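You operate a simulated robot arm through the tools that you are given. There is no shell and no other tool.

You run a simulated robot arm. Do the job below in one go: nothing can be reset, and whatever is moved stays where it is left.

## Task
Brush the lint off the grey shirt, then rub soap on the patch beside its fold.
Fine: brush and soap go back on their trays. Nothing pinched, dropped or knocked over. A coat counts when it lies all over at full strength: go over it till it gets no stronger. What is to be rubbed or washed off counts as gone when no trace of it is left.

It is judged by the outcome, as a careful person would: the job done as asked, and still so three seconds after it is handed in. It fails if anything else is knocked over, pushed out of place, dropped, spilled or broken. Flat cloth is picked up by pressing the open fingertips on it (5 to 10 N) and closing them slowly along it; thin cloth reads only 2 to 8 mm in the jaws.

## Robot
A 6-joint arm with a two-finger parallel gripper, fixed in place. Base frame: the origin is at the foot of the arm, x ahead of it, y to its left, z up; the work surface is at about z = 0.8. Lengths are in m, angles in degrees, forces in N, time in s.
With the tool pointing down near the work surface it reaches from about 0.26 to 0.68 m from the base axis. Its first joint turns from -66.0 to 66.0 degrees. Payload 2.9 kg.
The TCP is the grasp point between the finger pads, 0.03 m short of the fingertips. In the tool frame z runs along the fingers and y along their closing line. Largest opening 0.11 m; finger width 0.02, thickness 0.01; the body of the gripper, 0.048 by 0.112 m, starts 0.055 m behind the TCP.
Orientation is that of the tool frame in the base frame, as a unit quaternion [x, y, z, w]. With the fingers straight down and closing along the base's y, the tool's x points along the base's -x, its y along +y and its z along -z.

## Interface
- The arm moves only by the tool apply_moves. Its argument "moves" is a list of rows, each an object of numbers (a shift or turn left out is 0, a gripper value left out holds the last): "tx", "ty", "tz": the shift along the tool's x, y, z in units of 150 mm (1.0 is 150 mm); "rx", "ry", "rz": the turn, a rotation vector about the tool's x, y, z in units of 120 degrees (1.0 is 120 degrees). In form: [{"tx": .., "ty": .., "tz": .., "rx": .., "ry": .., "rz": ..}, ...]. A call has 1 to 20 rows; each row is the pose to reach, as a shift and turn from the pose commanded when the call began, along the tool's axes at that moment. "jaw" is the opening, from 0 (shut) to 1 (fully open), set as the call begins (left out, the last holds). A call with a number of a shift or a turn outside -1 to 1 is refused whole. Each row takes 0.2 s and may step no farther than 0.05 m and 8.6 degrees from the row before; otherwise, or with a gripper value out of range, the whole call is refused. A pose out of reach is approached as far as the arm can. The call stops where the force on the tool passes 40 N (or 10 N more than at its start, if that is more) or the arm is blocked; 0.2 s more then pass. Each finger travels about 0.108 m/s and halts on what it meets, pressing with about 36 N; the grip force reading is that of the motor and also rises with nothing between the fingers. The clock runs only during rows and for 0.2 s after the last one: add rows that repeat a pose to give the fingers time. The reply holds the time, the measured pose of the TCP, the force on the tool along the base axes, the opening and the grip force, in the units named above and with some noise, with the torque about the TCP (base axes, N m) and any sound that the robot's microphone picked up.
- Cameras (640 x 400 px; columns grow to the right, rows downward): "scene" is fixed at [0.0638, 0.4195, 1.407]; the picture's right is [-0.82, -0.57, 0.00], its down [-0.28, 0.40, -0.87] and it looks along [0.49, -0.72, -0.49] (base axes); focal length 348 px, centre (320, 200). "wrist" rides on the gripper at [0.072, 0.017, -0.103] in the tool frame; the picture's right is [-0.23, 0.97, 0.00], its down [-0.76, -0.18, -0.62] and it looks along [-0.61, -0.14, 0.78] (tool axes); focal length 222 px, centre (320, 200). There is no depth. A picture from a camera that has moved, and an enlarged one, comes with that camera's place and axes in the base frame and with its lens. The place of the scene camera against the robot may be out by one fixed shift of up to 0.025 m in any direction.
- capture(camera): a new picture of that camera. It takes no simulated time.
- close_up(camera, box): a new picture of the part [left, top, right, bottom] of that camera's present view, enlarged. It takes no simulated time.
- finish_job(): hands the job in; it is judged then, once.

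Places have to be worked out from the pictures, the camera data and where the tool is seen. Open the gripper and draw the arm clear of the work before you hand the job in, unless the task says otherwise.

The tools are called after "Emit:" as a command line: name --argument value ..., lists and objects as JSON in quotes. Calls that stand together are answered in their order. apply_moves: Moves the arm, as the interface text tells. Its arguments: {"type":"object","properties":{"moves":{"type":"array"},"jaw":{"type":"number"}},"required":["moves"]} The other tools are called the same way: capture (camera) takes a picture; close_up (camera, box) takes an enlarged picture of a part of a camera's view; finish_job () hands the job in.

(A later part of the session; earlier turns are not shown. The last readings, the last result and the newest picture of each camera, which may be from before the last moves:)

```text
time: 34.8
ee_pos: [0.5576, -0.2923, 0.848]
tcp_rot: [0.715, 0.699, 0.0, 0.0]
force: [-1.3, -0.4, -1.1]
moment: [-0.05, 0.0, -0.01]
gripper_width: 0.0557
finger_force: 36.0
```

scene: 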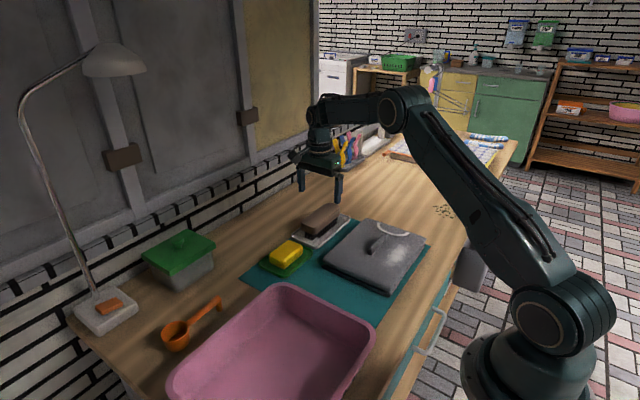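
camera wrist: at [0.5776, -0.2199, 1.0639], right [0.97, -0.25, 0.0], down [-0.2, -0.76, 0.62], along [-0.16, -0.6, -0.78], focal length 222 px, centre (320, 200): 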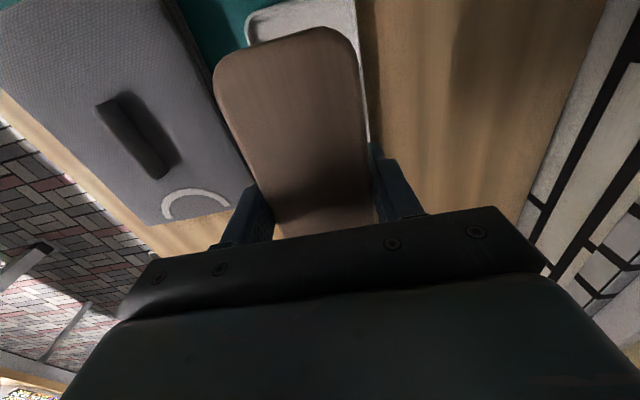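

Emit:
apply_moves --moves '[{"tz": 0.005}, {"tz": 0.01}, {"tz": 0.01}]'

Emit:
close_up --camera "scene" --box '[290, 175, 370, 255]'

```text
time: 35.6
ee_pos: [0.5582, -0.2928, 0.8442]
tcp_rot: [0.716, 0.698, 0.0, 0.001]
force: [0.9, 0.0, -0.9]
moment: [0.0, 0.0, 0.01]
gripper_width: 0.0553
finger_force: 36.4
```

```text
5.00 times, centred on (330, 215) of scene
camera zoom: at [0.0638, 0.4195, 1.407], right [-0.82, -0.57, 0.0], down [-0.28, 0.4, -0.87], along [0.49, -0.72, -0.49], focal length 1740 px, centre (270, 125)
```

zoom: 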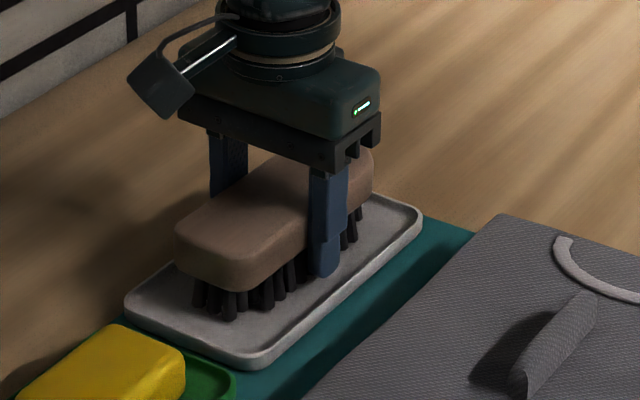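

No contact is felt yet and the bristles look about 1 mm above the tray. I'll step down a little more.

Emit:
apply_moves --moves '[{"tz": 0.005}, {"tz": 0.008}, {"tz": 0.008}]'

```text
time: 36.4
ee_pos: [0.5577, -0.2928, 0.8445]
tcp_rot: [0.716, 0.699, 0.0, 0.0]
force: [-0.5, -0.8, -1.6]
moment: [-0.03, -0.01, 0.04]
gripper_width: 0.0554
finger_force: 35.8
```

Emit:
apply_moves --moves '[{"tz": 0.005}, {"tz": 0.01}, {"tz": 0.01}]'

```text
time: 37.2
ee_pos: [0.5575, -0.2934, 0.8434]
tcp_rot: [0.716, 0.698, 0.0, 0.0]
force: [0.6, -0.1, -1.2]
moment: [-0.01, 0.03, -0.01]
gripper_width: 0.0557
finger_force: 35.2
```

Still nothing but weight at about z 0.843. I'll continue down in the same small steps.

Emit:
apply_moves --moves '[{"tz": 0.005}, {"tz": 0.01}, {"tz": 0.01}]'

Emit:
close_up --camera "scene" --box '[290, 175, 370, 255]'

```text
time: 38.0
ee_pos: [0.5582, -0.2924, 0.8424]
tcp_rot: [0.716, 0.698, 0.0, 0.0]
force: [-1.7, -0.9, 4.4]
moment: [-0.44, 0.09, -0.11]
gripper_width: 0.0555
finger_force: 36.1
```

```text
5.00 times, centred on (330, 215) of scene
camera zoom: at [0.0637, 0.4196, 1.407], right [-0.82, -0.57, 0.0], down [-0.28, 0.4, -0.87], along [0.49, -0.72, -0.49], focal length 1740 px, centre (270, 125)
```

zoom: 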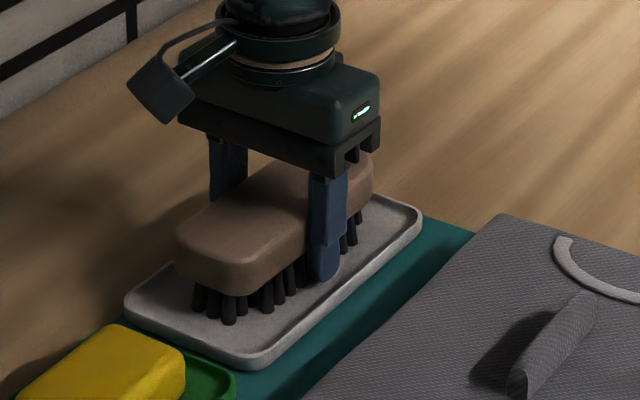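

Contact is 4 N, so the brush is on its tray. I'll open only slightly so the fingers don't push the tray rim, rise straight up, then open further.

Emit:
apply_moves --moves '[{"tz": 0}, {"tz": 0}, {"tz": -0.02}, {"tz": -0.05}, {"tz": -0.05}]' --jaw 0.535

Emit:
close_up --camera "scene" --box '[290, 175, 370, 255]'

```text
time: 39.2
ee_pos: [0.5591, -0.2924, 0.8502]
tcp_rot: [0.716, 0.698, 0.0, 0.0]
force: [0.2, -1.2, -0.8]
moment: [0.02, -0.01, 0.0]
gripper_width: 0.0587
finger_force: 0.1
```

```text
5.00 times, centred on (330, 215) of scene
camera zoom: at [0.0638, 0.4195, 1.407], right [-0.82, -0.57, 0.0], down [-0.28, 0.4, -0.87], along [0.49, -0.72, -0.49], focal length 1740 px, centre (270, 125)
```

zoom: 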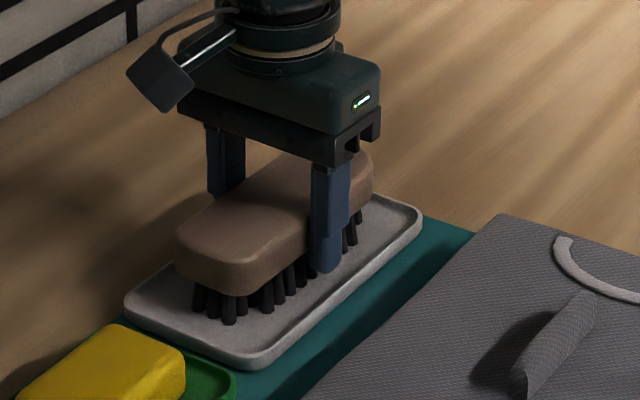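

The brush stays on its tray with the fingers free and rising. I'll lift clear with the jaws widening, then check the shirt from above its far side.

Emit:
apply_moves --moves '[{"tz": -0.1}, {"tz": -0.3}, {"tz": -0.5}, {"tz": -0.7}, {"tz": -0.85}, {"tz": -0.85}]' --jaw 0.7

Emit:
apply_moves --moves '[{"ty": -0.2, "tx": 0.15}, {"ty": -0.4, "tx": 0.3}, {"ty": -0.55, "tx": 0.5}, {"ty": -0.6, "tx": 0.75}, {"ty": -0.6, "tx": 0.85}, {"ty": -0.6, "tx": 0.85}]' --jaw 0.7

Emit:
capture --camera "wrist"

Emit:
capture --camera "scene"

```text
time: 40.6
ee_pos: [0.5586, -0.2923, 0.9774]
tcp_rot: [0.715, 0.699, 0.0, -0.001]
force: [0.2, -0.5, 0.5]
moment: [-0.01, 0.02, 0.03]
gripper_width: 0.0768
finger_force: 0.1
```

```text
time: 42.0
ee_pos: [0.4726, -0.1627, 0.9782]
tcp_rot: [0.716, 0.698, 0.0, 0.0]
force: [-0.3, -0.1, -0.1]
moment: [0.01, 0.01, 0.01]
gripper_width: 0.077
finger_force: 0.0
```

```text
taken
camera wrist: at [0.4913, -0.0901, 1.0807], right [0.97, -0.25, 0.0], down [-0.2, -0.76, 0.62], along [-0.16, -0.6, -0.78], focal length 222 px, centre (320, 200)
```

wrist: 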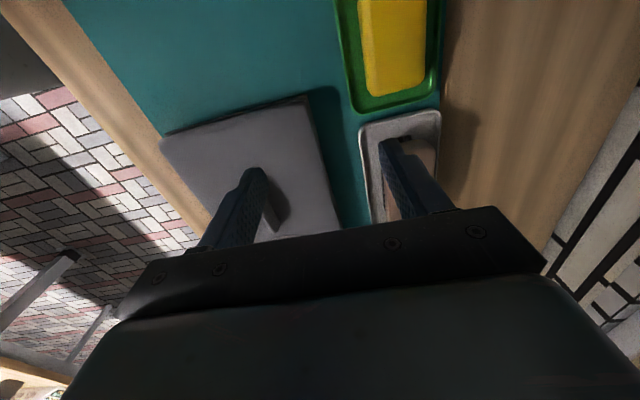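

```text
taken
```

scene: 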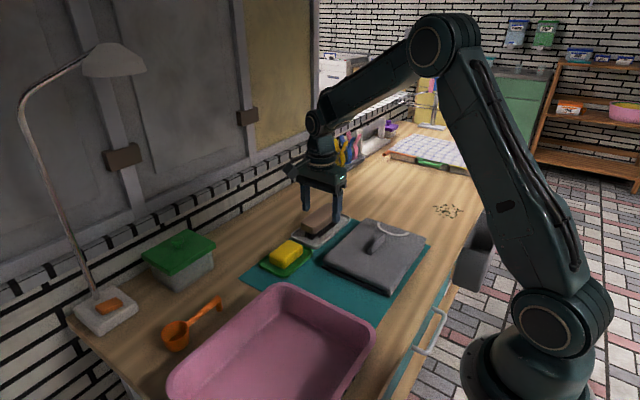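

I'll move to frame the fold and both its sides up close with the jaws open, to find the patch.

Emit:
apply_moves --moves '[{"ty": -0.12, "tx": -0.13}, {"ty": -0.24, "tx": -0.26}, {"ty": -0.34, "tx": -0.38, "tz": 0.1}, {"ty": -0.34, "tx": -0.38, "tz": 0.2}]' --jaw 1

Emit:
close_up --camera "wrist" --box '[180, 0, 400, 200]'

Emit:
close_up --camera "wrist" --box '[260, 60, 360, 160]'

```text
time: 43.0
ee_pos: [0.4185, -0.2187, 0.9468]
tcp_rot: [0.716, 0.698, 0.0, 0.0]
force: [0.4, 0.4, -0.6]
moment: [0.03, 0.0, -0.01]
gripper_width: 0.1099
finger_force: 0.0
```

```text
2.00 times, centred on (290, 100) of wrist
camera zoom: at [0.4384, -0.1463, 1.0494], right [0.97, -0.25, 0.0], down [-0.2, -0.76, 0.62], along [-0.16, -0.6, -0.78], focal length 444 px, centre (380, 400)
```

zoom: 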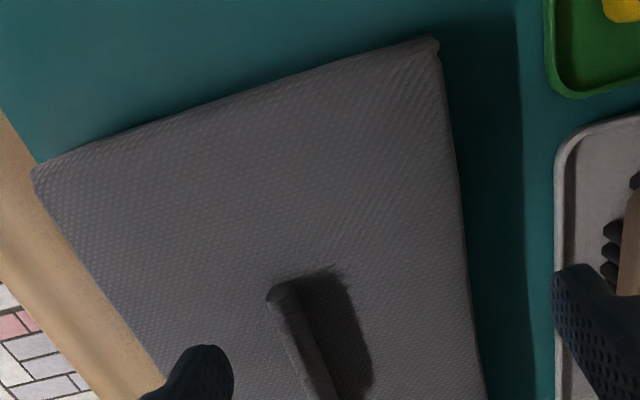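

```text
4.00 times, centred on (310, 110) of wrist
camera zoom: at [0.4384, -0.1463, 1.0494], right [0.97, -0.25, 0.0], down [-0.2, -0.76, 0.62], along [-0.16, -0.6, -0.78], focal length 888 px, centre (360, 560)
```

zoom: 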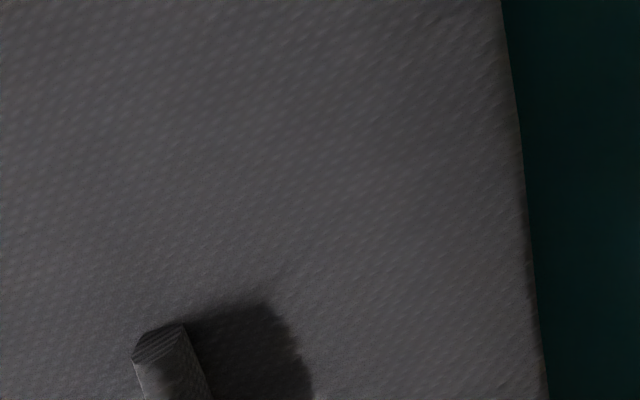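

Only the fold's shadow shows on the far side, so the patch must be where the lint lay, on the near side of the fold. Now I'll move to view the soap on its green tray.

Emit:
apply_moves --moves '[{"tz": -0.1, "ty": 0.1, "tx": 0.1}, {"tz": -0.15, "ty": 0.3, "tx": 0.25}, {"tz": -0.15, "ty": 0.5, "tx": 0.4}, {"tz": -0.15, "ty": 0.65, "tx": 0.6}, {"tz": -0.15, "ty": 0.77, "tx": 0.8}, {"tz": -0.15, "ty": 0.77, "tx": 0.95}, {"tz": -0.15, "ty": 0.77, "tx": 0.95}]'

Emit:
capture --camera "wrist"

Emit:
close_up --camera "wrist" --box '[240, 40, 420, 220]'

Emit:
close_up --camera "scene" --box '[250, 220, 320, 280]'

```text
time: 44.6
ee_pos: [0.5384, -0.0789, 0.9677]
tcp_rot: [0.716, 0.698, 0.0, 0.0]
force: [-0.4, 0.5, -0.3]
moment: [0.01, 0.02, -0.03]
gripper_width: 0.1101
finger_force: 0.1
```

```text
taken
camera wrist: at [0.557, -0.0059, 1.0715], right [0.97, -0.25, 0.0], down [-0.2, -0.76, 0.62], along [-0.16, -0.6, -0.78], focal length 222 px, centre (320, 200)
```

wrist: 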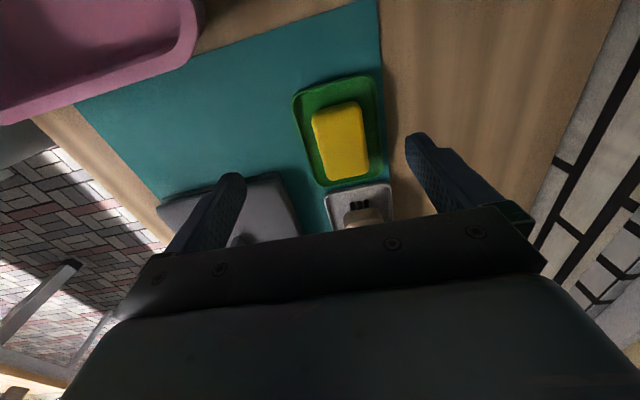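

```text
2.22 times, centred on (330, 130) of wrist
camera zoom: at [0.557, -0.0059, 1.0715], right [0.97, -0.25, 0.0], down [-0.2, -0.76, 0.62], along [-0.16, -0.6, -0.78], focal length 494 px, centre (298, 356)
```

zoom: 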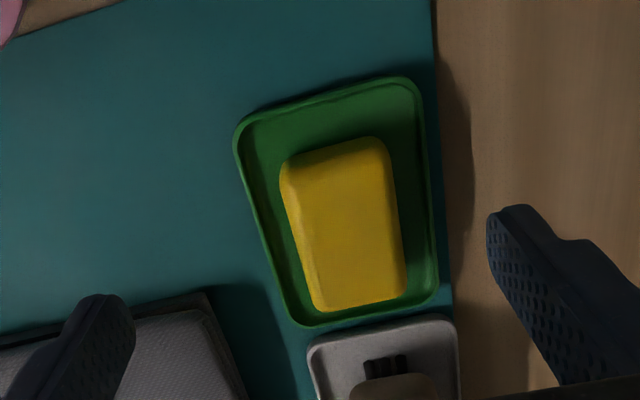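

```text
6.67 times, centred on (285, 250) of scene
camera zoom: at [0.0638, 0.4195, 1.407], right [-0.82, -0.57, 0.0], down [-0.28, 0.4, -0.87], along [0.49, -0.72, -0.49], focal length 2321 px, centre (553, -133)
```

zoom: 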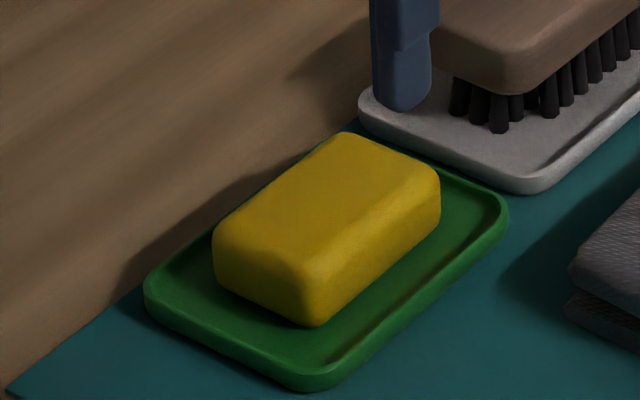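

The soap is about 0.05 × 0.087 m, centred near (0.555, -0.117) with its top at z≈0.83, on a tray spanning x 0.512–0.598. I'll move above it and come down to z≈0.87 to verify alignment.

Emit:
apply_moves --moves '[{"ty": 0.06, "tx": -0.12, "tz": 0.1}, {"ty": 0.117, "tx": -0.251, "tz": 0.25}, {"ty": 0.117, "tx": -0.251, "tz": 0.45}, {"ty": 0.117, "tx": -0.251, "tz": 0.6}, {"ty": 0.117, "tx": -0.251, "tz": 0.66}, {"ty": 0.117, "tx": -0.251, "tz": 0.66}]' --jaw 0.82

Emit:
capture --camera "wrist"

Emit:
close_up --camera "scene" --box '[250, 200, 330, 280]'

```text
time: 46.0
ee_pos: [0.5546, -0.1173, 0.8706]
tcp_rot: [0.716, 0.698, 0.0, 0.0]
force: [0.2, -0.7, 0.5]
moment: [0.02, -0.01, 0.03]
gripper_width: 0.0904
finger_force: 0.0
```

```text
taken
camera wrist: at [0.5741, -0.0441, 0.9728], right [0.97, -0.25, 0.0], down [-0.2, -0.76, 0.62], along [-0.16, -0.6, -0.78], focal length 222 px, centre (320, 200)
```

wrist: 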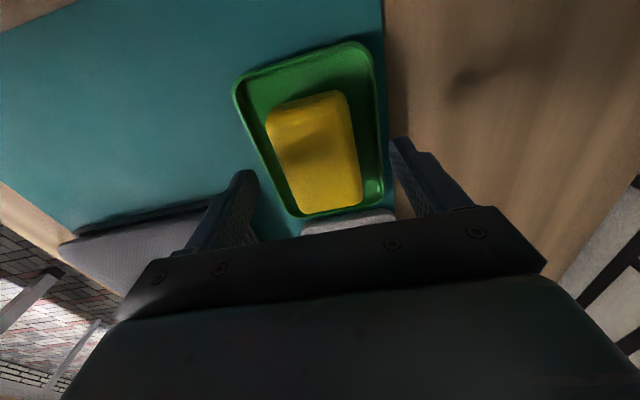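

```text
5.00 times, centred on (290, 240) of scene
camera zoom: at [0.0638, 0.4195, 1.407], right [-0.82, -0.57, 0.0], down [-0.28, 0.4, -0.87], along [0.49, -0.72, -0.49], focal length 1740 px, centre (470, 0)
```

zoom: 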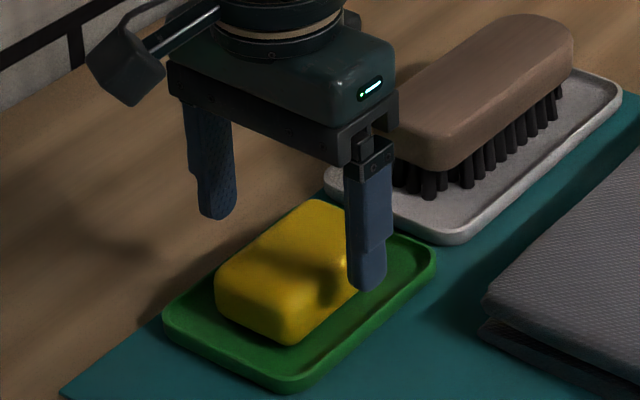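

The soap is centred between the fingers, with corners near x 0.530–0.580 and y -0.16 to -0.078. I'll descend to z≈0.847 so the tips clear the rim, then close.

Emit:
apply_moves --moves '[{"tz": 0.06}, {"tz": 0.11}, {"tz": 0.14}, {"tz": 0.156}, {"tz": 0.156}]'

Emit:
close_up --camera "scene" --box '[250, 200, 330, 280]'

```text
time: 47.2
ee_pos: [0.5553, -0.1174, 0.8462]
tcp_rot: [0.715, 0.699, 0.0, 0.0]
force: [0.4, -0.2, -0.7]
moment: [0.01, -0.04, -0.01]
gripper_width: 0.0903
finger_force: 0.0
```

```text
5.00 times, centred on (290, 240) of scene
camera zoom: at [0.0638, 0.4195, 1.407], right [-0.82, -0.57, 0.0], down [-0.28, 0.4, -0.87], along [0.49, -0.72, -0.49], focal length 1740 px, centre (470, 0)
```

zoom: 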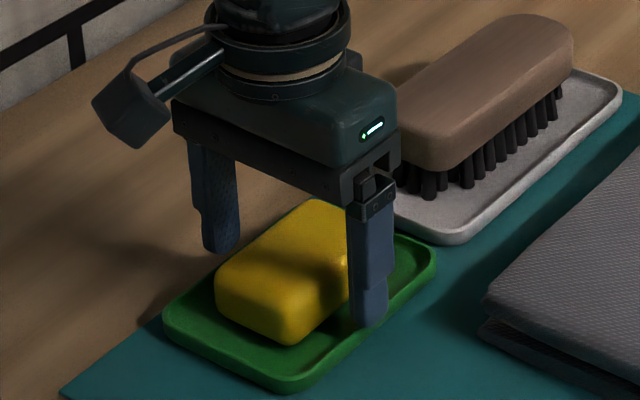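

No contact force, and the tips hang over the rims beside the soap. I'll close the jaws.

Emit:
apply_moves --moves '[{"tz": 0}, {"tz": 0}, {"tz": 0}, {"tz": 0}]' --jaw 0.3

Emit:
close_up --camera "scene" --box '[250, 200, 330, 280]'

```text
time: 48.2
ee_pos: [0.5552, -0.1168, 0.8474]
tcp_rot: [0.716, 0.699, 0.0, 0.0]
force: [0.1, -0.6, -0.1]
moment: [0.03, 0.0, 0.01]
gripper_width: 0.0545
finger_force: 36.2
```

```text
5.00 times, centred on (290, 240) of scene
camera zoom: at [0.0638, 0.4195, 1.407], right [-0.82, -0.57, 0.0], down [-0.28, 0.4, -0.87], along [0.49, -0.72, -0.49], focal length 1740 px, centre (470, 0)
```

zoom: 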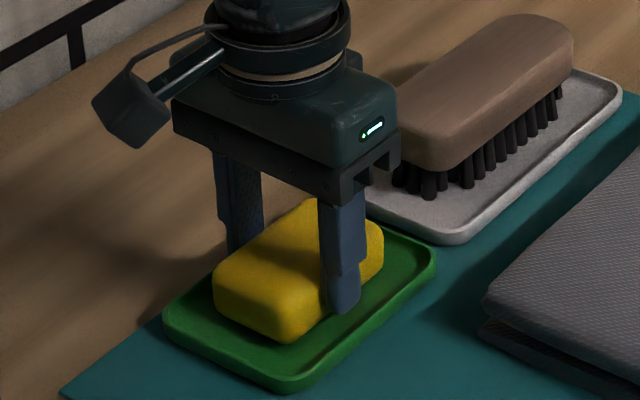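

The soap is gripped at 0.0545 m with the tips well down its sides. I'll test-lift slowly.

Emit:
apply_moves --moves '[{"tz": -0.01}, {"tz": -0.02}, {"tz": -0.04}, {"tz": -0.07}, {"tz": -0.11}, {"tz": -0.16}, {"tz": -0.22}, {"tz": -0.28}, {"tz": -0.34}, {"tz": -0.34}]'

Emit:
close_up --camera "scene" --box '[240, 170, 340, 280]'

```text
time: 50.4
ee_pos: [0.5554, -0.1177, 0.898]
tcp_rot: [0.716, 0.699, 0.0, 0.0]
force: [0.1, -0.5, -1.2]
moment: [0.03, -0.03, -0.02]
gripper_width: 0.0543
finger_force: 36.1
```

```text
3.64 times, centred on (290, 225) of scene
camera zoom: at [0.0638, 0.4195, 1.407], right [-0.82, -0.57, 0.0], down [-0.28, 0.4, -0.87], along [0.49, -0.72, -0.49], focal length 1266 px, centre (429, 109)
```

zoom: 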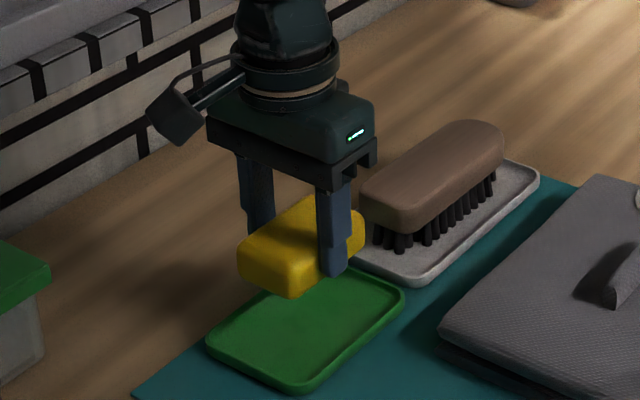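

The soap is held securely with its underside about 43 mm below the TCP. I'll raise it and carry it to above the near-side patch at (0.307, -0.225).

Emit:
apply_moves --moves '[{"tz": -0.2}, {"tz": -0.38}, {"tz": -0.38, "ty": -0.15, "tx": -0.07}, {"tz": -0.38, "ty": -0.35, "tx": -0.16}, {"tz": -0.38, "ty": -0.55, "tx": -0.25}, {"tz": -0.38, "ty": -0.72, "tx": -0.33}, {"tz": -0.38, "ty": -0.82, "tx": -0.376}]'

Emit:
apply_moves --moves '[{"ty": -0.15, "tx": -0.07}, {"ty": -0.35, "tx": -0.16}, {"ty": -0.55, "tx": -0.25}, {"ty": -0.72, "tx": -0.33}, {"ty": -0.82, "tx": -0.376}, {"ty": -0.82, "tx": -0.376}]'

Emit:
capture --camera "wrist"

Emit:
close_up --camera "scene" --box '[320, 150, 480, 290]'

```text
time: 52.0
ee_pos: [0.4295, -0.1706, 0.9553]
tcp_rot: [0.716, 0.699, 0.0, -0.001]
force: [0.2, 0.4, -0.6]
moment: [0.01, -0.02, 0.0]
gripper_width: 0.0544
finger_force: 35.9
```

```text
time: 53.4
ee_pos: [0.3057, -0.2265, 0.9557]
tcp_rot: [0.716, 0.698, 0.0, 0.0]
force: [-0.2, 0.6, -1.3]
moment: [0.03, 0.03, -0.03]
gripper_width: 0.0544
finger_force: 35.8
```

```text
taken
camera wrist: at [0.3246, -0.1521, 1.0582], right [0.97, -0.25, 0.0], down [-0.2, -0.76, 0.62], along [-0.16, -0.6, -0.78], focal length 222 px, centre (320, 200)
```

wrist: 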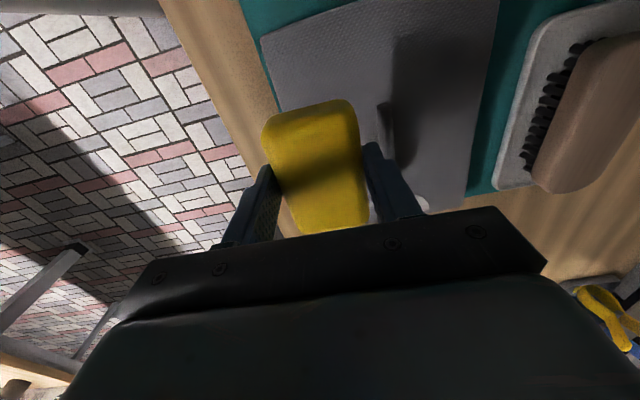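

```text
2.86 times, centred on (400, 220) of scene
camera zoom: at [0.0638, 0.4195, 1.407], right [-0.82, -0.57, 0.0], down [-0.28, 0.4, -0.87], along [0.49, -0.72, -0.49], focal length 995 px, centre (91, 143)
```

zoom: 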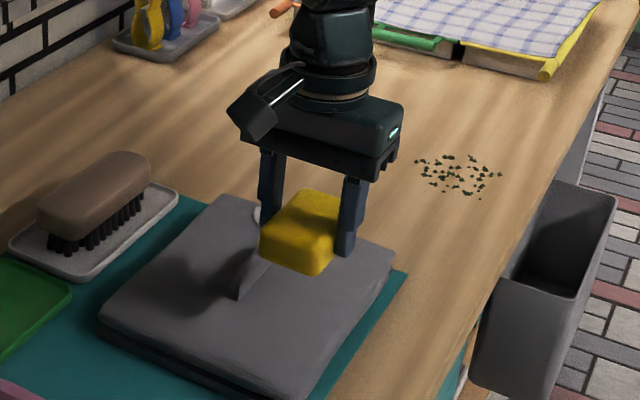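

The soap is over the near side of the shirt, clear of the fold. I'll lower it to just above contact, near z 0.881.

Emit:
apply_moves --moves '[{"tz": 0.18}, {"tz": 0.34}, {"tz": 0.43}, {"tz": 0.48}, {"tz": 0.498}, {"tz": 0.498}]'

Emit:
close_up --camera "scene" --box '[340, 200, 440, 290]'

```text
time: 54.8
ee_pos: [0.3062, -0.2234, 0.8819]
tcp_rot: [0.716, 0.698, 0.001, 0.0]
force: [0.1, -0.7, -2.0]
moment: [0.03, -0.01, -0.01]
gripper_width: 0.0541
finger_force: 35.9
```

```text
4.44 times, centred on (390, 245) of scene
camera zoom: at [0.0638, 0.4195, 1.407], right [-0.82, -0.57, 0.0], down [-0.28, 0.4, -0.87], along [0.49, -0.72, -0.49], focal length 1547 px, centre (9, 0)
```

zoom: 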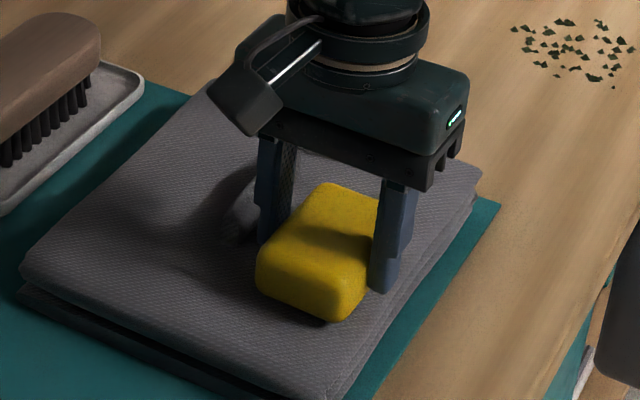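

No contact yet at z 0.882, with the soap just above the cloth. I'll lower in 1 mm steps to find it.

Emit:
apply_moves --moves '[{"tz": 0.007}, {"tz": 0.014}, {"tz": 0.02}, {"tz": 0.02}]'

```text
time: 55.8
ee_pos: [0.306, -0.2236, 0.8776]
tcp_rot: [0.716, 0.698, -0.001, 0.0]
force: [0.0, 0.2, -1.0]
moment: [0.02, 0.01, 0.0]
gripper_width: 0.0545
finger_force: 35.9
```

Emit:
apply_moves --moves '[{"tz": 0.006}, {"tz": 0.012}, {"tz": 0.012}]'

```text
time: 56.6
ee_pos: [0.3059, -0.225, 0.8762]
tcp_rot: [0.716, 0.698, -0.001, 0.0]
force: [-0.8, -0.3, 2.6]
moment: [0.0, 0.0, 0.01]
gripper_width: 0.0543
finger_force: 36.0
```

Contact has begun at about z 0.876. I'll press a touch more (about 0.7 mm) and rub along y through the patch.

Emit:
apply_moves --moves '[{"tz": 0.006}, {"tz": 0.006, "tx": 0.06}, {"tz": 0.006, "tx": 0.12}, {"tz": 0.006, "tx": 0.02}, {"tz": 0.006, "tx": -0.08}, {"tz": 0.006, "tx": -0.18}, {"tz": 0.006, "tx": -0.28}, {"tz": 0.006, "tx": -0.38}, {"tz": 0.006, "tx": -0.48}, {"tz": 0.006, "tx": -0.58}, {"tz": 0.006, "tx": -0.66}]'

Emit:
close_up --camera "scene" --box '[340, 200, 440, 290]'

Emit:
capture --camera "wrist"

```text
time: 59.0
ee_pos: [0.3025, -0.3241, 0.8742]
tcp_rot: [0.716, 0.698, 0.0, 0.0]
force: [1.0, 8.1, 17.6]
moment: [0.63, -0.04, -0.06]
gripper_width: 0.0542
finger_force: 35.7
```

```text
4.44 times, centred on (390, 245) of scene
camera zoom: at [0.0636, 0.4198, 1.4069], right [-0.82, -0.57, 0.0], down [-0.28, 0.4, -0.87], along [0.49, -0.72, -0.49], focal length 1547 px, centre (9, 0)
```

zoom: 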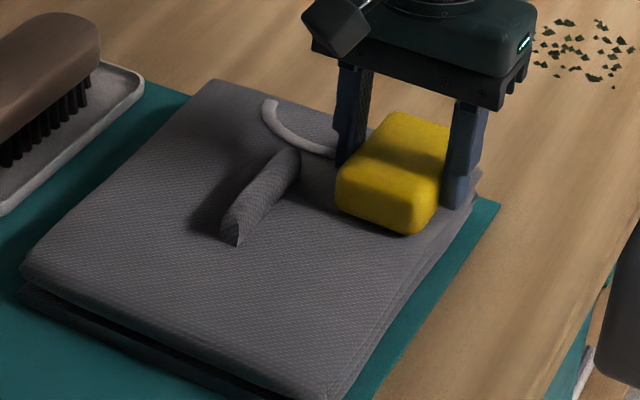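

```text
taken
camera wrist: at [0.3223, -0.2501, 0.9779], right [0.97, -0.25, 0.0], down [-0.2, -0.76, 0.62], along [-0.16, -0.6, -0.78], focal length 222 px, centre (320, 200)
```

wrist: 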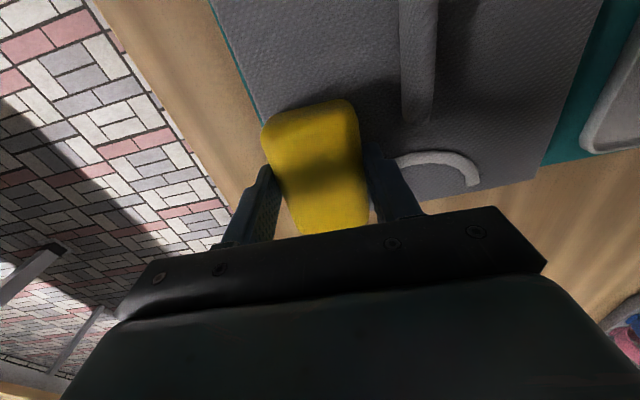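

The force is 17.6 N, so it was rubbing, but no film is obvious. I'll zoom in on the rubbed cloth.

Emit:
close_up --camera "scene" --box '[375, 230, 425, 270]'

Emit:
close_up --camera "wrist" --box '[200, 0, 460, 200]'

```text
10.00 times, centred on (400, 250) of scene
camera zoom: at [0.0636, 0.4198, 1.4069], right [-0.82, -0.57, 0.0], down [-0.28, 0.4, -0.87], along [0.49, -0.72, -0.49], focal length 3481 px, centre (-480, -300)
```

zoom: 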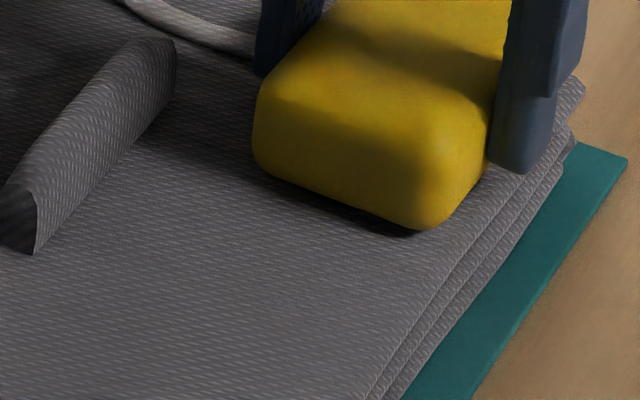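

```text
2.00 times, centred on (330, 100) of wrist
camera zoom: at [0.3223, -0.2501, 0.9779], right [0.97, -0.25, 0.0], down [-0.2, -0.76, 0.62], along [-0.16, -0.6, -0.78], focal length 444 px, centre (300, 400)
```

zoom: 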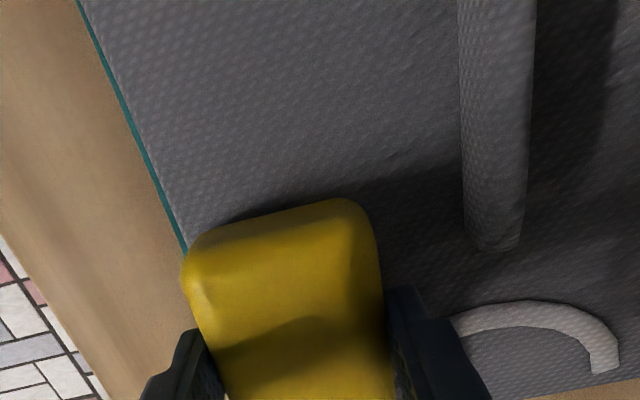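

The change is faint or absent, so I'll rub several more passes along the same strip and compare.

Emit:
apply_moves --moves '[{"tx": 0.1}, {"tx": 0.2}, {"tx": 0.3}, {"tx": 0.4}, {"tx": 0.5}, {"tx": 0.6}, {"tx": 0.7}, {"tx": 0.8}, {"tx": 0.7}, {"tx": 0.6}, {"tx": 0.5}, {"tx": 0.4}, {"tx": 0.3}, {"tx": 0.2}, {"tx": 0.1}, {"tx": 0.0}]'

Emit:
close_up --camera "scene" --box '[375, 230, 425, 270]'

Emit:
close_up --camera "scene" --box '[340, 200, 440, 290]'

```text
time: 62.4
ee_pos: [0.3038, -0.3223, 0.8753]
tcp_rot: [0.715, 0.699, 0.0, 0.0]
force: [0.5, 9.9, 22.8]
moment: [0.59, -0.04, -0.04]
gripper_width: 0.0543
finger_force: 35.6
```

```text
10.00 times, centred on (400, 250) of scene
camera zoom: at [0.0636, 0.42, 1.4069], right [-0.82, -0.57, 0.0], down [-0.28, 0.4, -0.87], along [0.49, -0.72, -0.49], focal length 3481 px, centre (-480, -300)
```

zoom: 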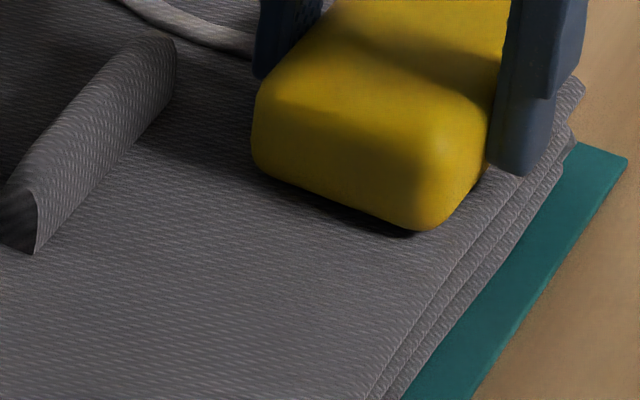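

```text
4.44 times, centred on (390, 245) of scene
camera zoom: at [0.0636, 0.42, 1.4069], right [-0.82, -0.57, 0.0], down [-0.28, 0.4, -0.87], along [0.49, -0.72, -0.49], focal length 1547 px, centre (9, 0)
```

zoom: 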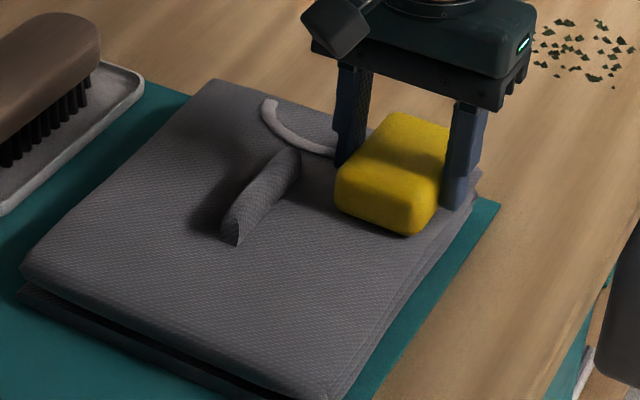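

Still no film on this strip. I'll lift the soap off, move it aside toward +y and look at both sides of the fold.

Emit:
apply_moves --moves '[{"tz": -0.1}, {"tz": -0.3}, {"tz": -0.5}, {"tz": -0.6}, {"tz": -0.6, "tx": -0.2}, {"tz": -0.6, "tx": -0.4}, {"tz": -0.6, "tx": -0.5}, {"tz": -0.6, "tx": -0.5}]'

Emit:
close_up --camera "scene" --box '[340, 210, 430, 275]'

Emit:
close_up --camera "scene" --box '[375, 230, 425, 270]'

Emit:
close_up --camera "scene" --box '[345, 225, 385, 258]'

```text
time: 64.2
ee_pos: [0.3019, -0.3974, 0.9654]
tcp_rot: [0.716, 0.698, 0.001, -0.002]
force: [-0.4, -0.4, -0.8]
moment: [-0.03, 0.01, -0.02]
gripper_width: 0.0543
finger_force: 35.7
```

```text
6.15 times, centred on (385, 242) of scene
camera zoom: at [0.0638, 0.4195, 1.407], right [-0.82, -0.57, 0.0], down [-0.28, 0.4, -0.87], along [0.49, -0.72, -0.49], focal length 2142 px, centre (-80, -62)
```

zoom: 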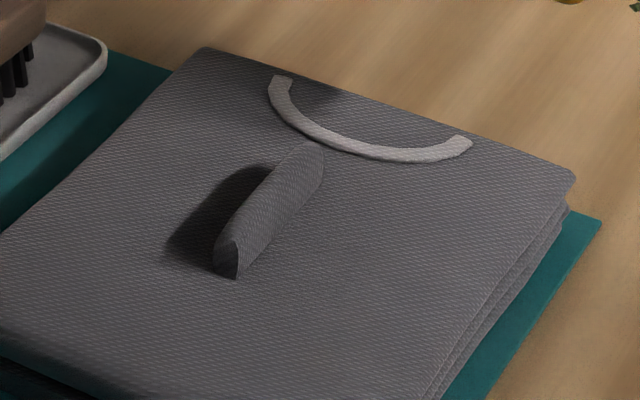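

```text
10.00 times, centred on (400, 250) of scene
camera zoom: at [0.0638, 0.4195, 1.407], right [-0.82, -0.57, 0.0], down [-0.28, 0.4, -0.87], along [0.49, -0.72, -0.49], focal length 3481 px, centre (-480, -300)
```

zoom: 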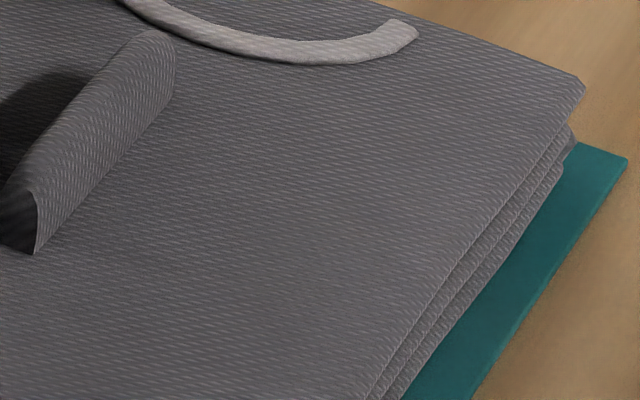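

```text
12.12 times, centred on (365, 242) of scene
camera zoom: at [0.0638, 0.4195, 1.407], right [-0.82, -0.57, 0.0], down [-0.28, 0.4, -0.87], along [0.49, -0.72, -0.49], focal length 4220 px, centre (-226, -303)
```

zoom: 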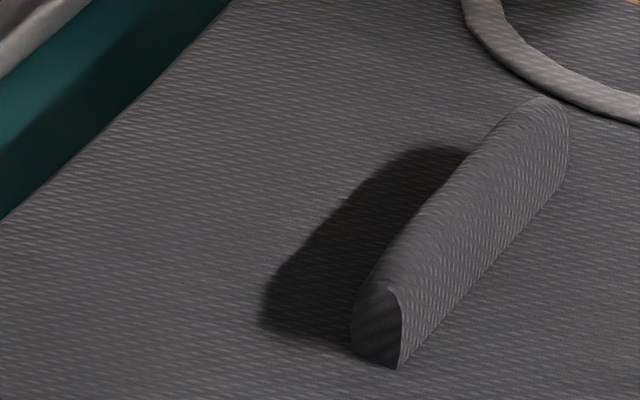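

No film or stain shows on the near side. I want to know whether the dark area beyond the fold is only shadow, so I'll hover the soap to cast an even shadow over it and look for a darker patch inside.

Emit:
apply_moves --moves '[{"tx": 0.2}, {"tx": 0.4}, {"tx": 0.6}, {"tx": 0.8}, {"tx": 1.0}, {"tx": 1.0}]'

Emit:
close_up --camera "wrist" --box '[350, 0, 500, 160]'

Emit:
close_up --camera "scene" --box '[340, 215, 400, 265]'

```text
time: 65.6
ee_pos: [0.3057, -0.2477, 0.965]
tcp_rot: [0.716, 0.698, 0.0, 0.001]
force: [-0.6, -0.3, -2.6]
moment: [0.0, 0.0, 0.01]
gripper_width: 0.0544
finger_force: 36.4
```

```text
2.50 times, centred on (425, 80) of wrist
camera zoom: at [0.3244, -0.175, 1.0681], right [0.97, -0.25, 0.0], down [-0.2, -0.76, 0.62], along [-0.16, -0.6, -0.78], focal length 555 px, centre (58, 500)
```

zoom: 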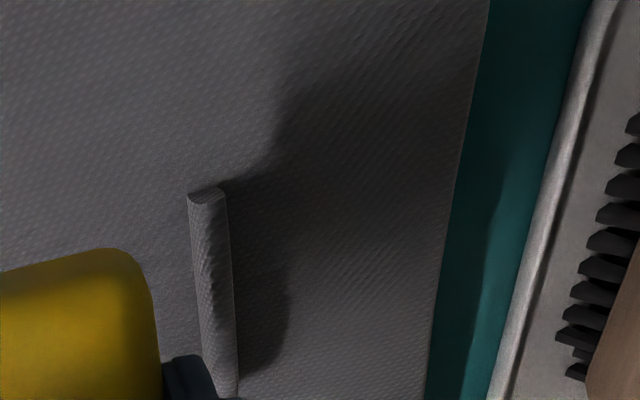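

```text
8.00 times, centred on (370, 240) of scene
camera zoom: at [0.0638, 0.4195, 1.407], right [-0.82, -0.57, 0.0], down [-0.28, 0.4, -0.87], along [0.49, -0.72, -0.49], focal length 2785 px, centre (-80, -120)
```

zoom: 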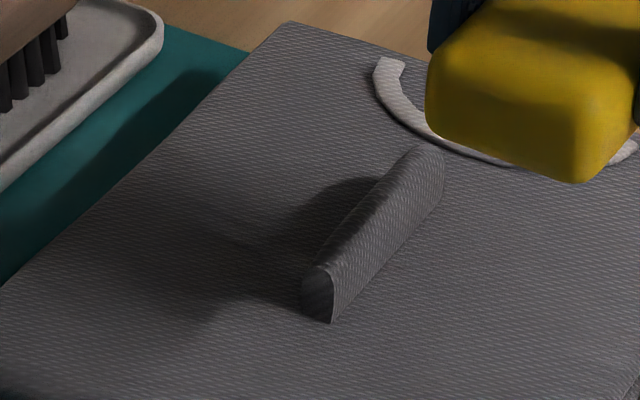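

The hover shadow merges evenly with the fold's, so there is no separate stain on the far side. I'll get a close wrist view of the rubbed near-side strip to look for a faint film.

Emit:
apply_moves --moves '[{"ty": 0.2}, {"ty": 0.4, "tx": -0.05}, {"ty": 0.6, "tx": -0.1}, {"ty": 0.77, "tx": -0.12}, {"ty": 0.77, "tx": -0.12}]'

Emit:
capture --camera "wrist"

Emit:
close_up --camera "wrist" --box '[100, 20, 280, 200]'

Emit:
capture --camera "scene"

```text
time: 66.8
ee_pos: [0.4205, -0.2676, 0.9646]
tcp_rot: [0.715, 0.699, 0.0, -0.001]
force: [-0.7, -0.6, -1.5]
moment: [0.02, 0.04, 0.0]
gripper_width: 0.0539
finger_force: 35.8
```

```text
taken
camera wrist: at [0.4404, -0.1957, 1.0673], right [0.97, -0.25, 0.0], down [-0.2, -0.76, 0.62], along [-0.16, -0.6, -0.78], focal length 222 px, centre (320, 200)
```

wrist: 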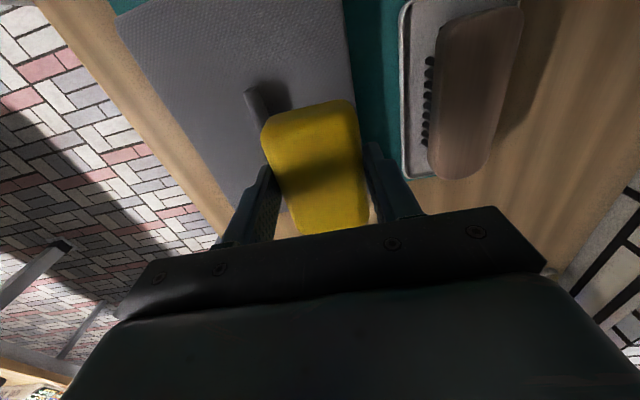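

```text
2.22 times, centred on (190, 110) of wrist
camera zoom: at [0.4404, -0.1957, 1.0673], right [0.97, -0.25, 0.0], down [-0.2, -0.76, 0.62], along [-0.16, -0.6, -0.78], focal length 494 px, centre (609, 400)
```

zoom: 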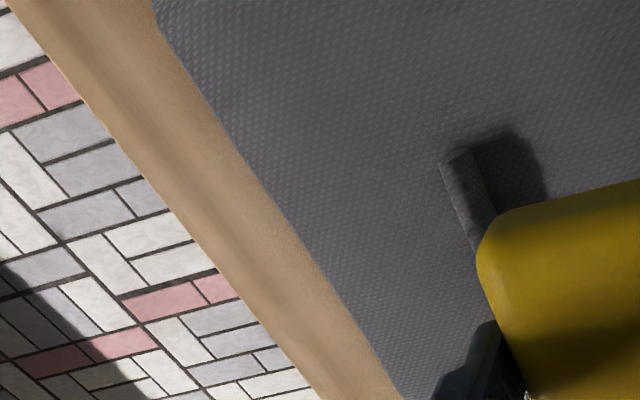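

```text
taken
```

scene: 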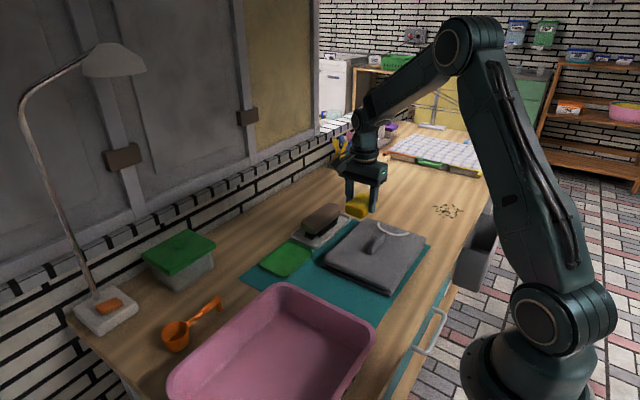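

The near strip shows no film at all, so the patch is probably beside the fold on its far side. The fold spans x 0.361–0.370, so with the soap at x≈0.413 the near finger clears it by over 5 mm. I'll lower there and try.

Emit:
apply_moves --moves '[{"ty": -0.05, "tx": 0.05}, {"ty": -0.05, "tx": 0.05, "tz": 0.2}, {"ty": -0.05, "tx": 0.05, "tz": 0.38}, {"ty": -0.05, "tx": 0.05, "tz": 0.48}, {"ty": -0.05, "tx": 0.05, "tz": 0.54}, {"ty": -0.05, "tx": 0.05, "tz": 0.54}]'

Emit:
close_up --camera "scene" --box '[330, 200, 430, 280]'

Emit:
close_up --camera "wrist" --box '[180, 20, 400, 220]'

```text
time: 68.2
ee_pos: [0.4123, -0.2606, 0.884]
tcp_rot: [0.715, 0.699, 0.0, 0.0]
force: [-0.3, 0.1, -1.5]
moment: [0.02, -0.01, 0.02]
gripper_width: 0.0543
finger_force: 36.2
```

```text
5.00 times, centred on (380, 240) of scene
camera zoom: at [0.0638, 0.4195, 1.407], right [-0.82, -0.57, 0.0], down [-0.28, 0.4, -0.87], along [0.49, -0.72, -0.49], focal length 1740 px, centre (20, 0)
```

zoom: 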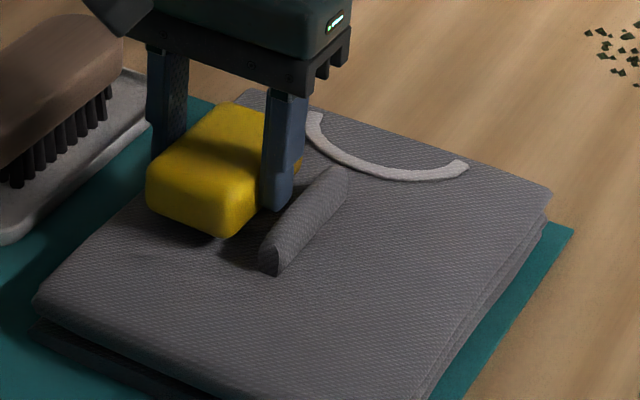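

```text
2.00 times, centred on (290, 120) of wrist
camera zoom: at [0.432, -0.1879, 0.9865], right [0.97, -0.25, 0.0], down [-0.2, -0.76, 0.62], along [-0.16, -0.6, -0.78], focal length 444 px, centre (380, 360)
```

zoom: 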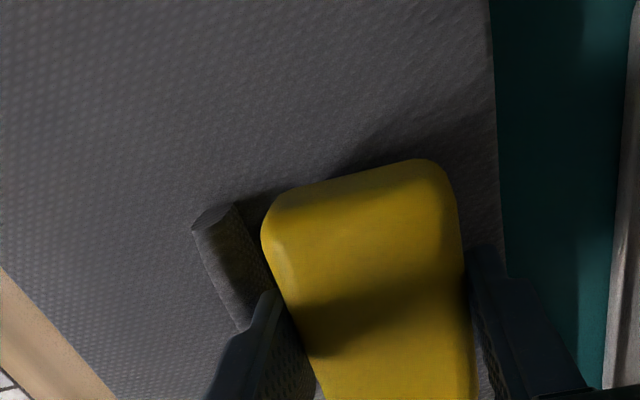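

The near finger sits beside the fold without touching it (force about zero). I'll lower to contact in small steps.

Emit:
apply_moves --moves '[{"tz": 0.015}, {"tz": 0.03}, {"tz": 0.04}, {"tz": 0.048}, {"tz": 0.048}]'

```text
time: 69.4
ee_pos: [0.4124, -0.261, 0.8762]
tcp_rot: [0.716, 0.698, 0.0, 0.0]
force: [0.7, 0.1, -0.6]
moment: [-0.01, -0.01, 0.02]
gripper_width: 0.0539
finger_force: 35.6
```

Emit:
apply_moves --moves '[{"tz": 0.006}, {"tz": 0.013}, {"tz": 0.013}]'

```text
time: 70.2
ee_pos: [0.4134, -0.2609, 0.8754]
tcp_rot: [0.716, 0.698, 0.0, -0.001]
force: [-1.0, 1.2, 3.1]
moment: [0.07, 0.0, 0.0]
gripper_width: 0.0541
finger_force: 36.1
```

Light contact is made at about z 0.875. I'll press about 0.6 mm further and rub gently along y, parallel to the fold.

Emit:
apply_moves --moves '[{"tz": 0.005}, {"tz": 0.005, "tx": 0.08}, {"tz": 0.005, "tx": 0.16}, {"tz": 0.005, "tx": 0.24}, {"tz": 0.005, "tx": 0.16}, {"tz": 0.005, "tx": 0.08}, {"tz": 0.005, "tx": 0.0}, {"tz": 0.005, "tx": -0.08}, {"tz": 0.005, "tx": -0.16}, {"tz": 0.005, "tx": -0.24}, {"tz": 0.005, "tx": -0.3}]'

Emit:
close_up --camera "scene" --box '[330, 200, 430, 280]'

Emit:
close_up --camera "wrist" --box '[180, 20, 400, 220]'

```text
time: 72.6
ee_pos: [0.4127, -0.3057, 0.8745]
tcp_rot: [0.715, 0.699, 0.0, 0.0]
force: [-0.5, 11.0, 25.3]
moment: [0.5, -0.01, -0.03]
gripper_width: 0.0546
finger_force: 35.4
```

```text
5.00 times, centred on (380, 240) of scene
camera zoom: at [0.0634, 0.42, 1.4068], right [-0.82, -0.57, 0.0], down [-0.28, 0.4, -0.87], along [0.49, -0.72, -0.49], focal length 1740 px, centre (20, 0)
```

zoom: 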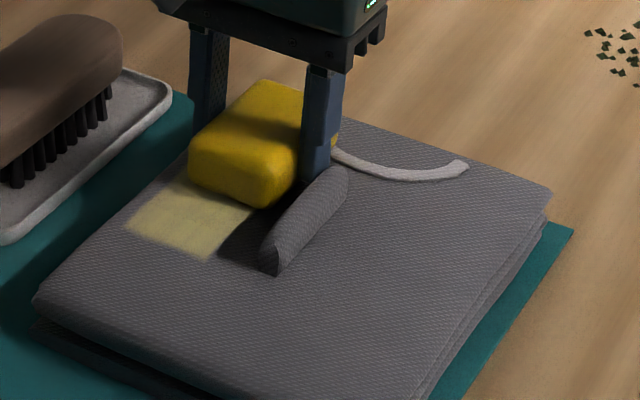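

```text
2.00 times, centred on (290, 120) of wrist
camera zoom: at [0.4314, -0.2329, 0.9775], right [0.97, -0.25, 0.0], down [-0.2, -0.76, 0.62], along [-0.16, -0.6, -0.78], focal length 444 px, centre (380, 360)
```

zoom: 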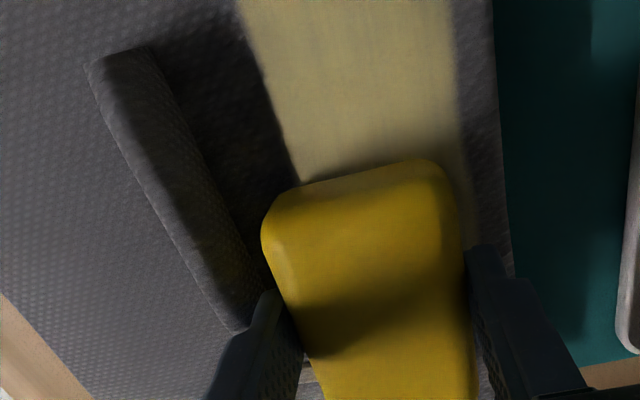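

A yellow film appears on the far side only, with its +y edge at y≈-0.236 even though the soap reached farther. That edge marks the real patch, about 3 cm from the fold. I'll rub more passes here, easing pressure slightly, and shift a little toward +x to cover its whole width.

Emit:
apply_moves --moves '[{"tz": -0.003, "tx": -0.05}, {"tz": -0.003, "tx": 0.05}, {"tz": -0.003, "tx": 0.15}, {"tz": -0.003, "tx": 0.25}, {"tz": -0.003, "tx": 0.35}, {"tz": -0.003, "tx": 0.42}, {"tz": -0.003, "tx": 0.42, "ty": 0.05}, {"tz": -0.003, "tx": 0.32, "ty": 0.05}, {"tz": -0.003, "tx": 0.22, "ty": 0.05}, {"tz": -0.003, "tx": 0.12, "ty": 0.05}, {"tz": -0.003, "tx": 0.02, "ty": 0.05}, {"tz": -0.003, "tx": -0.08, "ty": 0.05}, {"tz": -0.003, "tx": -0.08, "ty": 0.1}, {"tz": -0.003, "tx": 0.02, "ty": 0.1}, {"tz": -0.003, "tx": 0.12, "ty": 0.1}, {"tz": -0.003, "tx": 0.22, "ty": 0.1}, {"tz": -0.003, "tx": 0.32, "ty": 0.1}, {"tz": -0.003, "tx": 0.42, "ty": 0.1}]'

Emit:
close_up --camera "scene" --box '[330, 200, 430, 280]'

Emit:
capture --camera "wrist"

```text
time: 76.4
ee_pos: [0.4281, -0.2445, 0.8746]
tcp_rot: [0.716, 0.698, 0.0, 0.0]
force: [0.5, -4.9, 9.3]
moment: [-0.05, 0.01, 0.04]
gripper_width: 0.0543
finger_force: 36.3
```

```text
5.00 times, centred on (380, 240) of scene
camera zoom: at [0.0637, 0.4194, 1.407], right [-0.82, -0.57, 0.0], down [-0.28, 0.4, -0.87], along [0.49, -0.72, -0.49], focal length 1740 px, centre (20, 0)
```

zoom: 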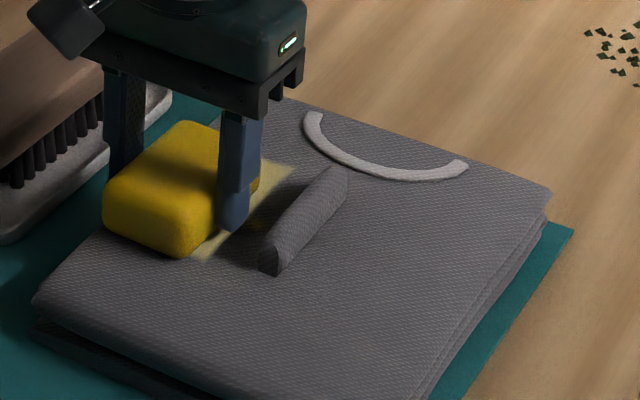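

```text
taken
camera wrist: at [0.4476, -0.1707, 0.9773], right [0.97, -0.25, 0.0], down [-0.2, -0.76, 0.62], along [-0.16, -0.6, -0.78], focal length 222 px, centre (320, 200)
```

wrist: 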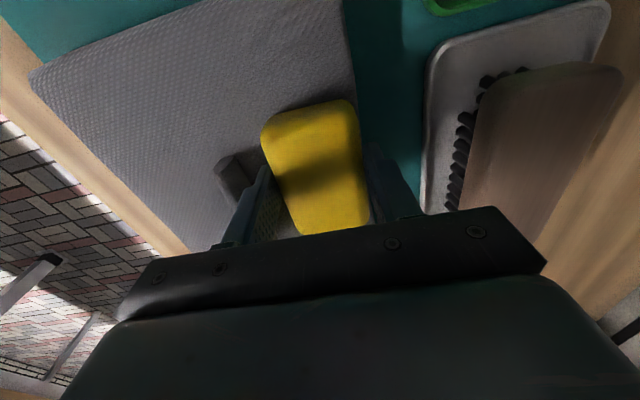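

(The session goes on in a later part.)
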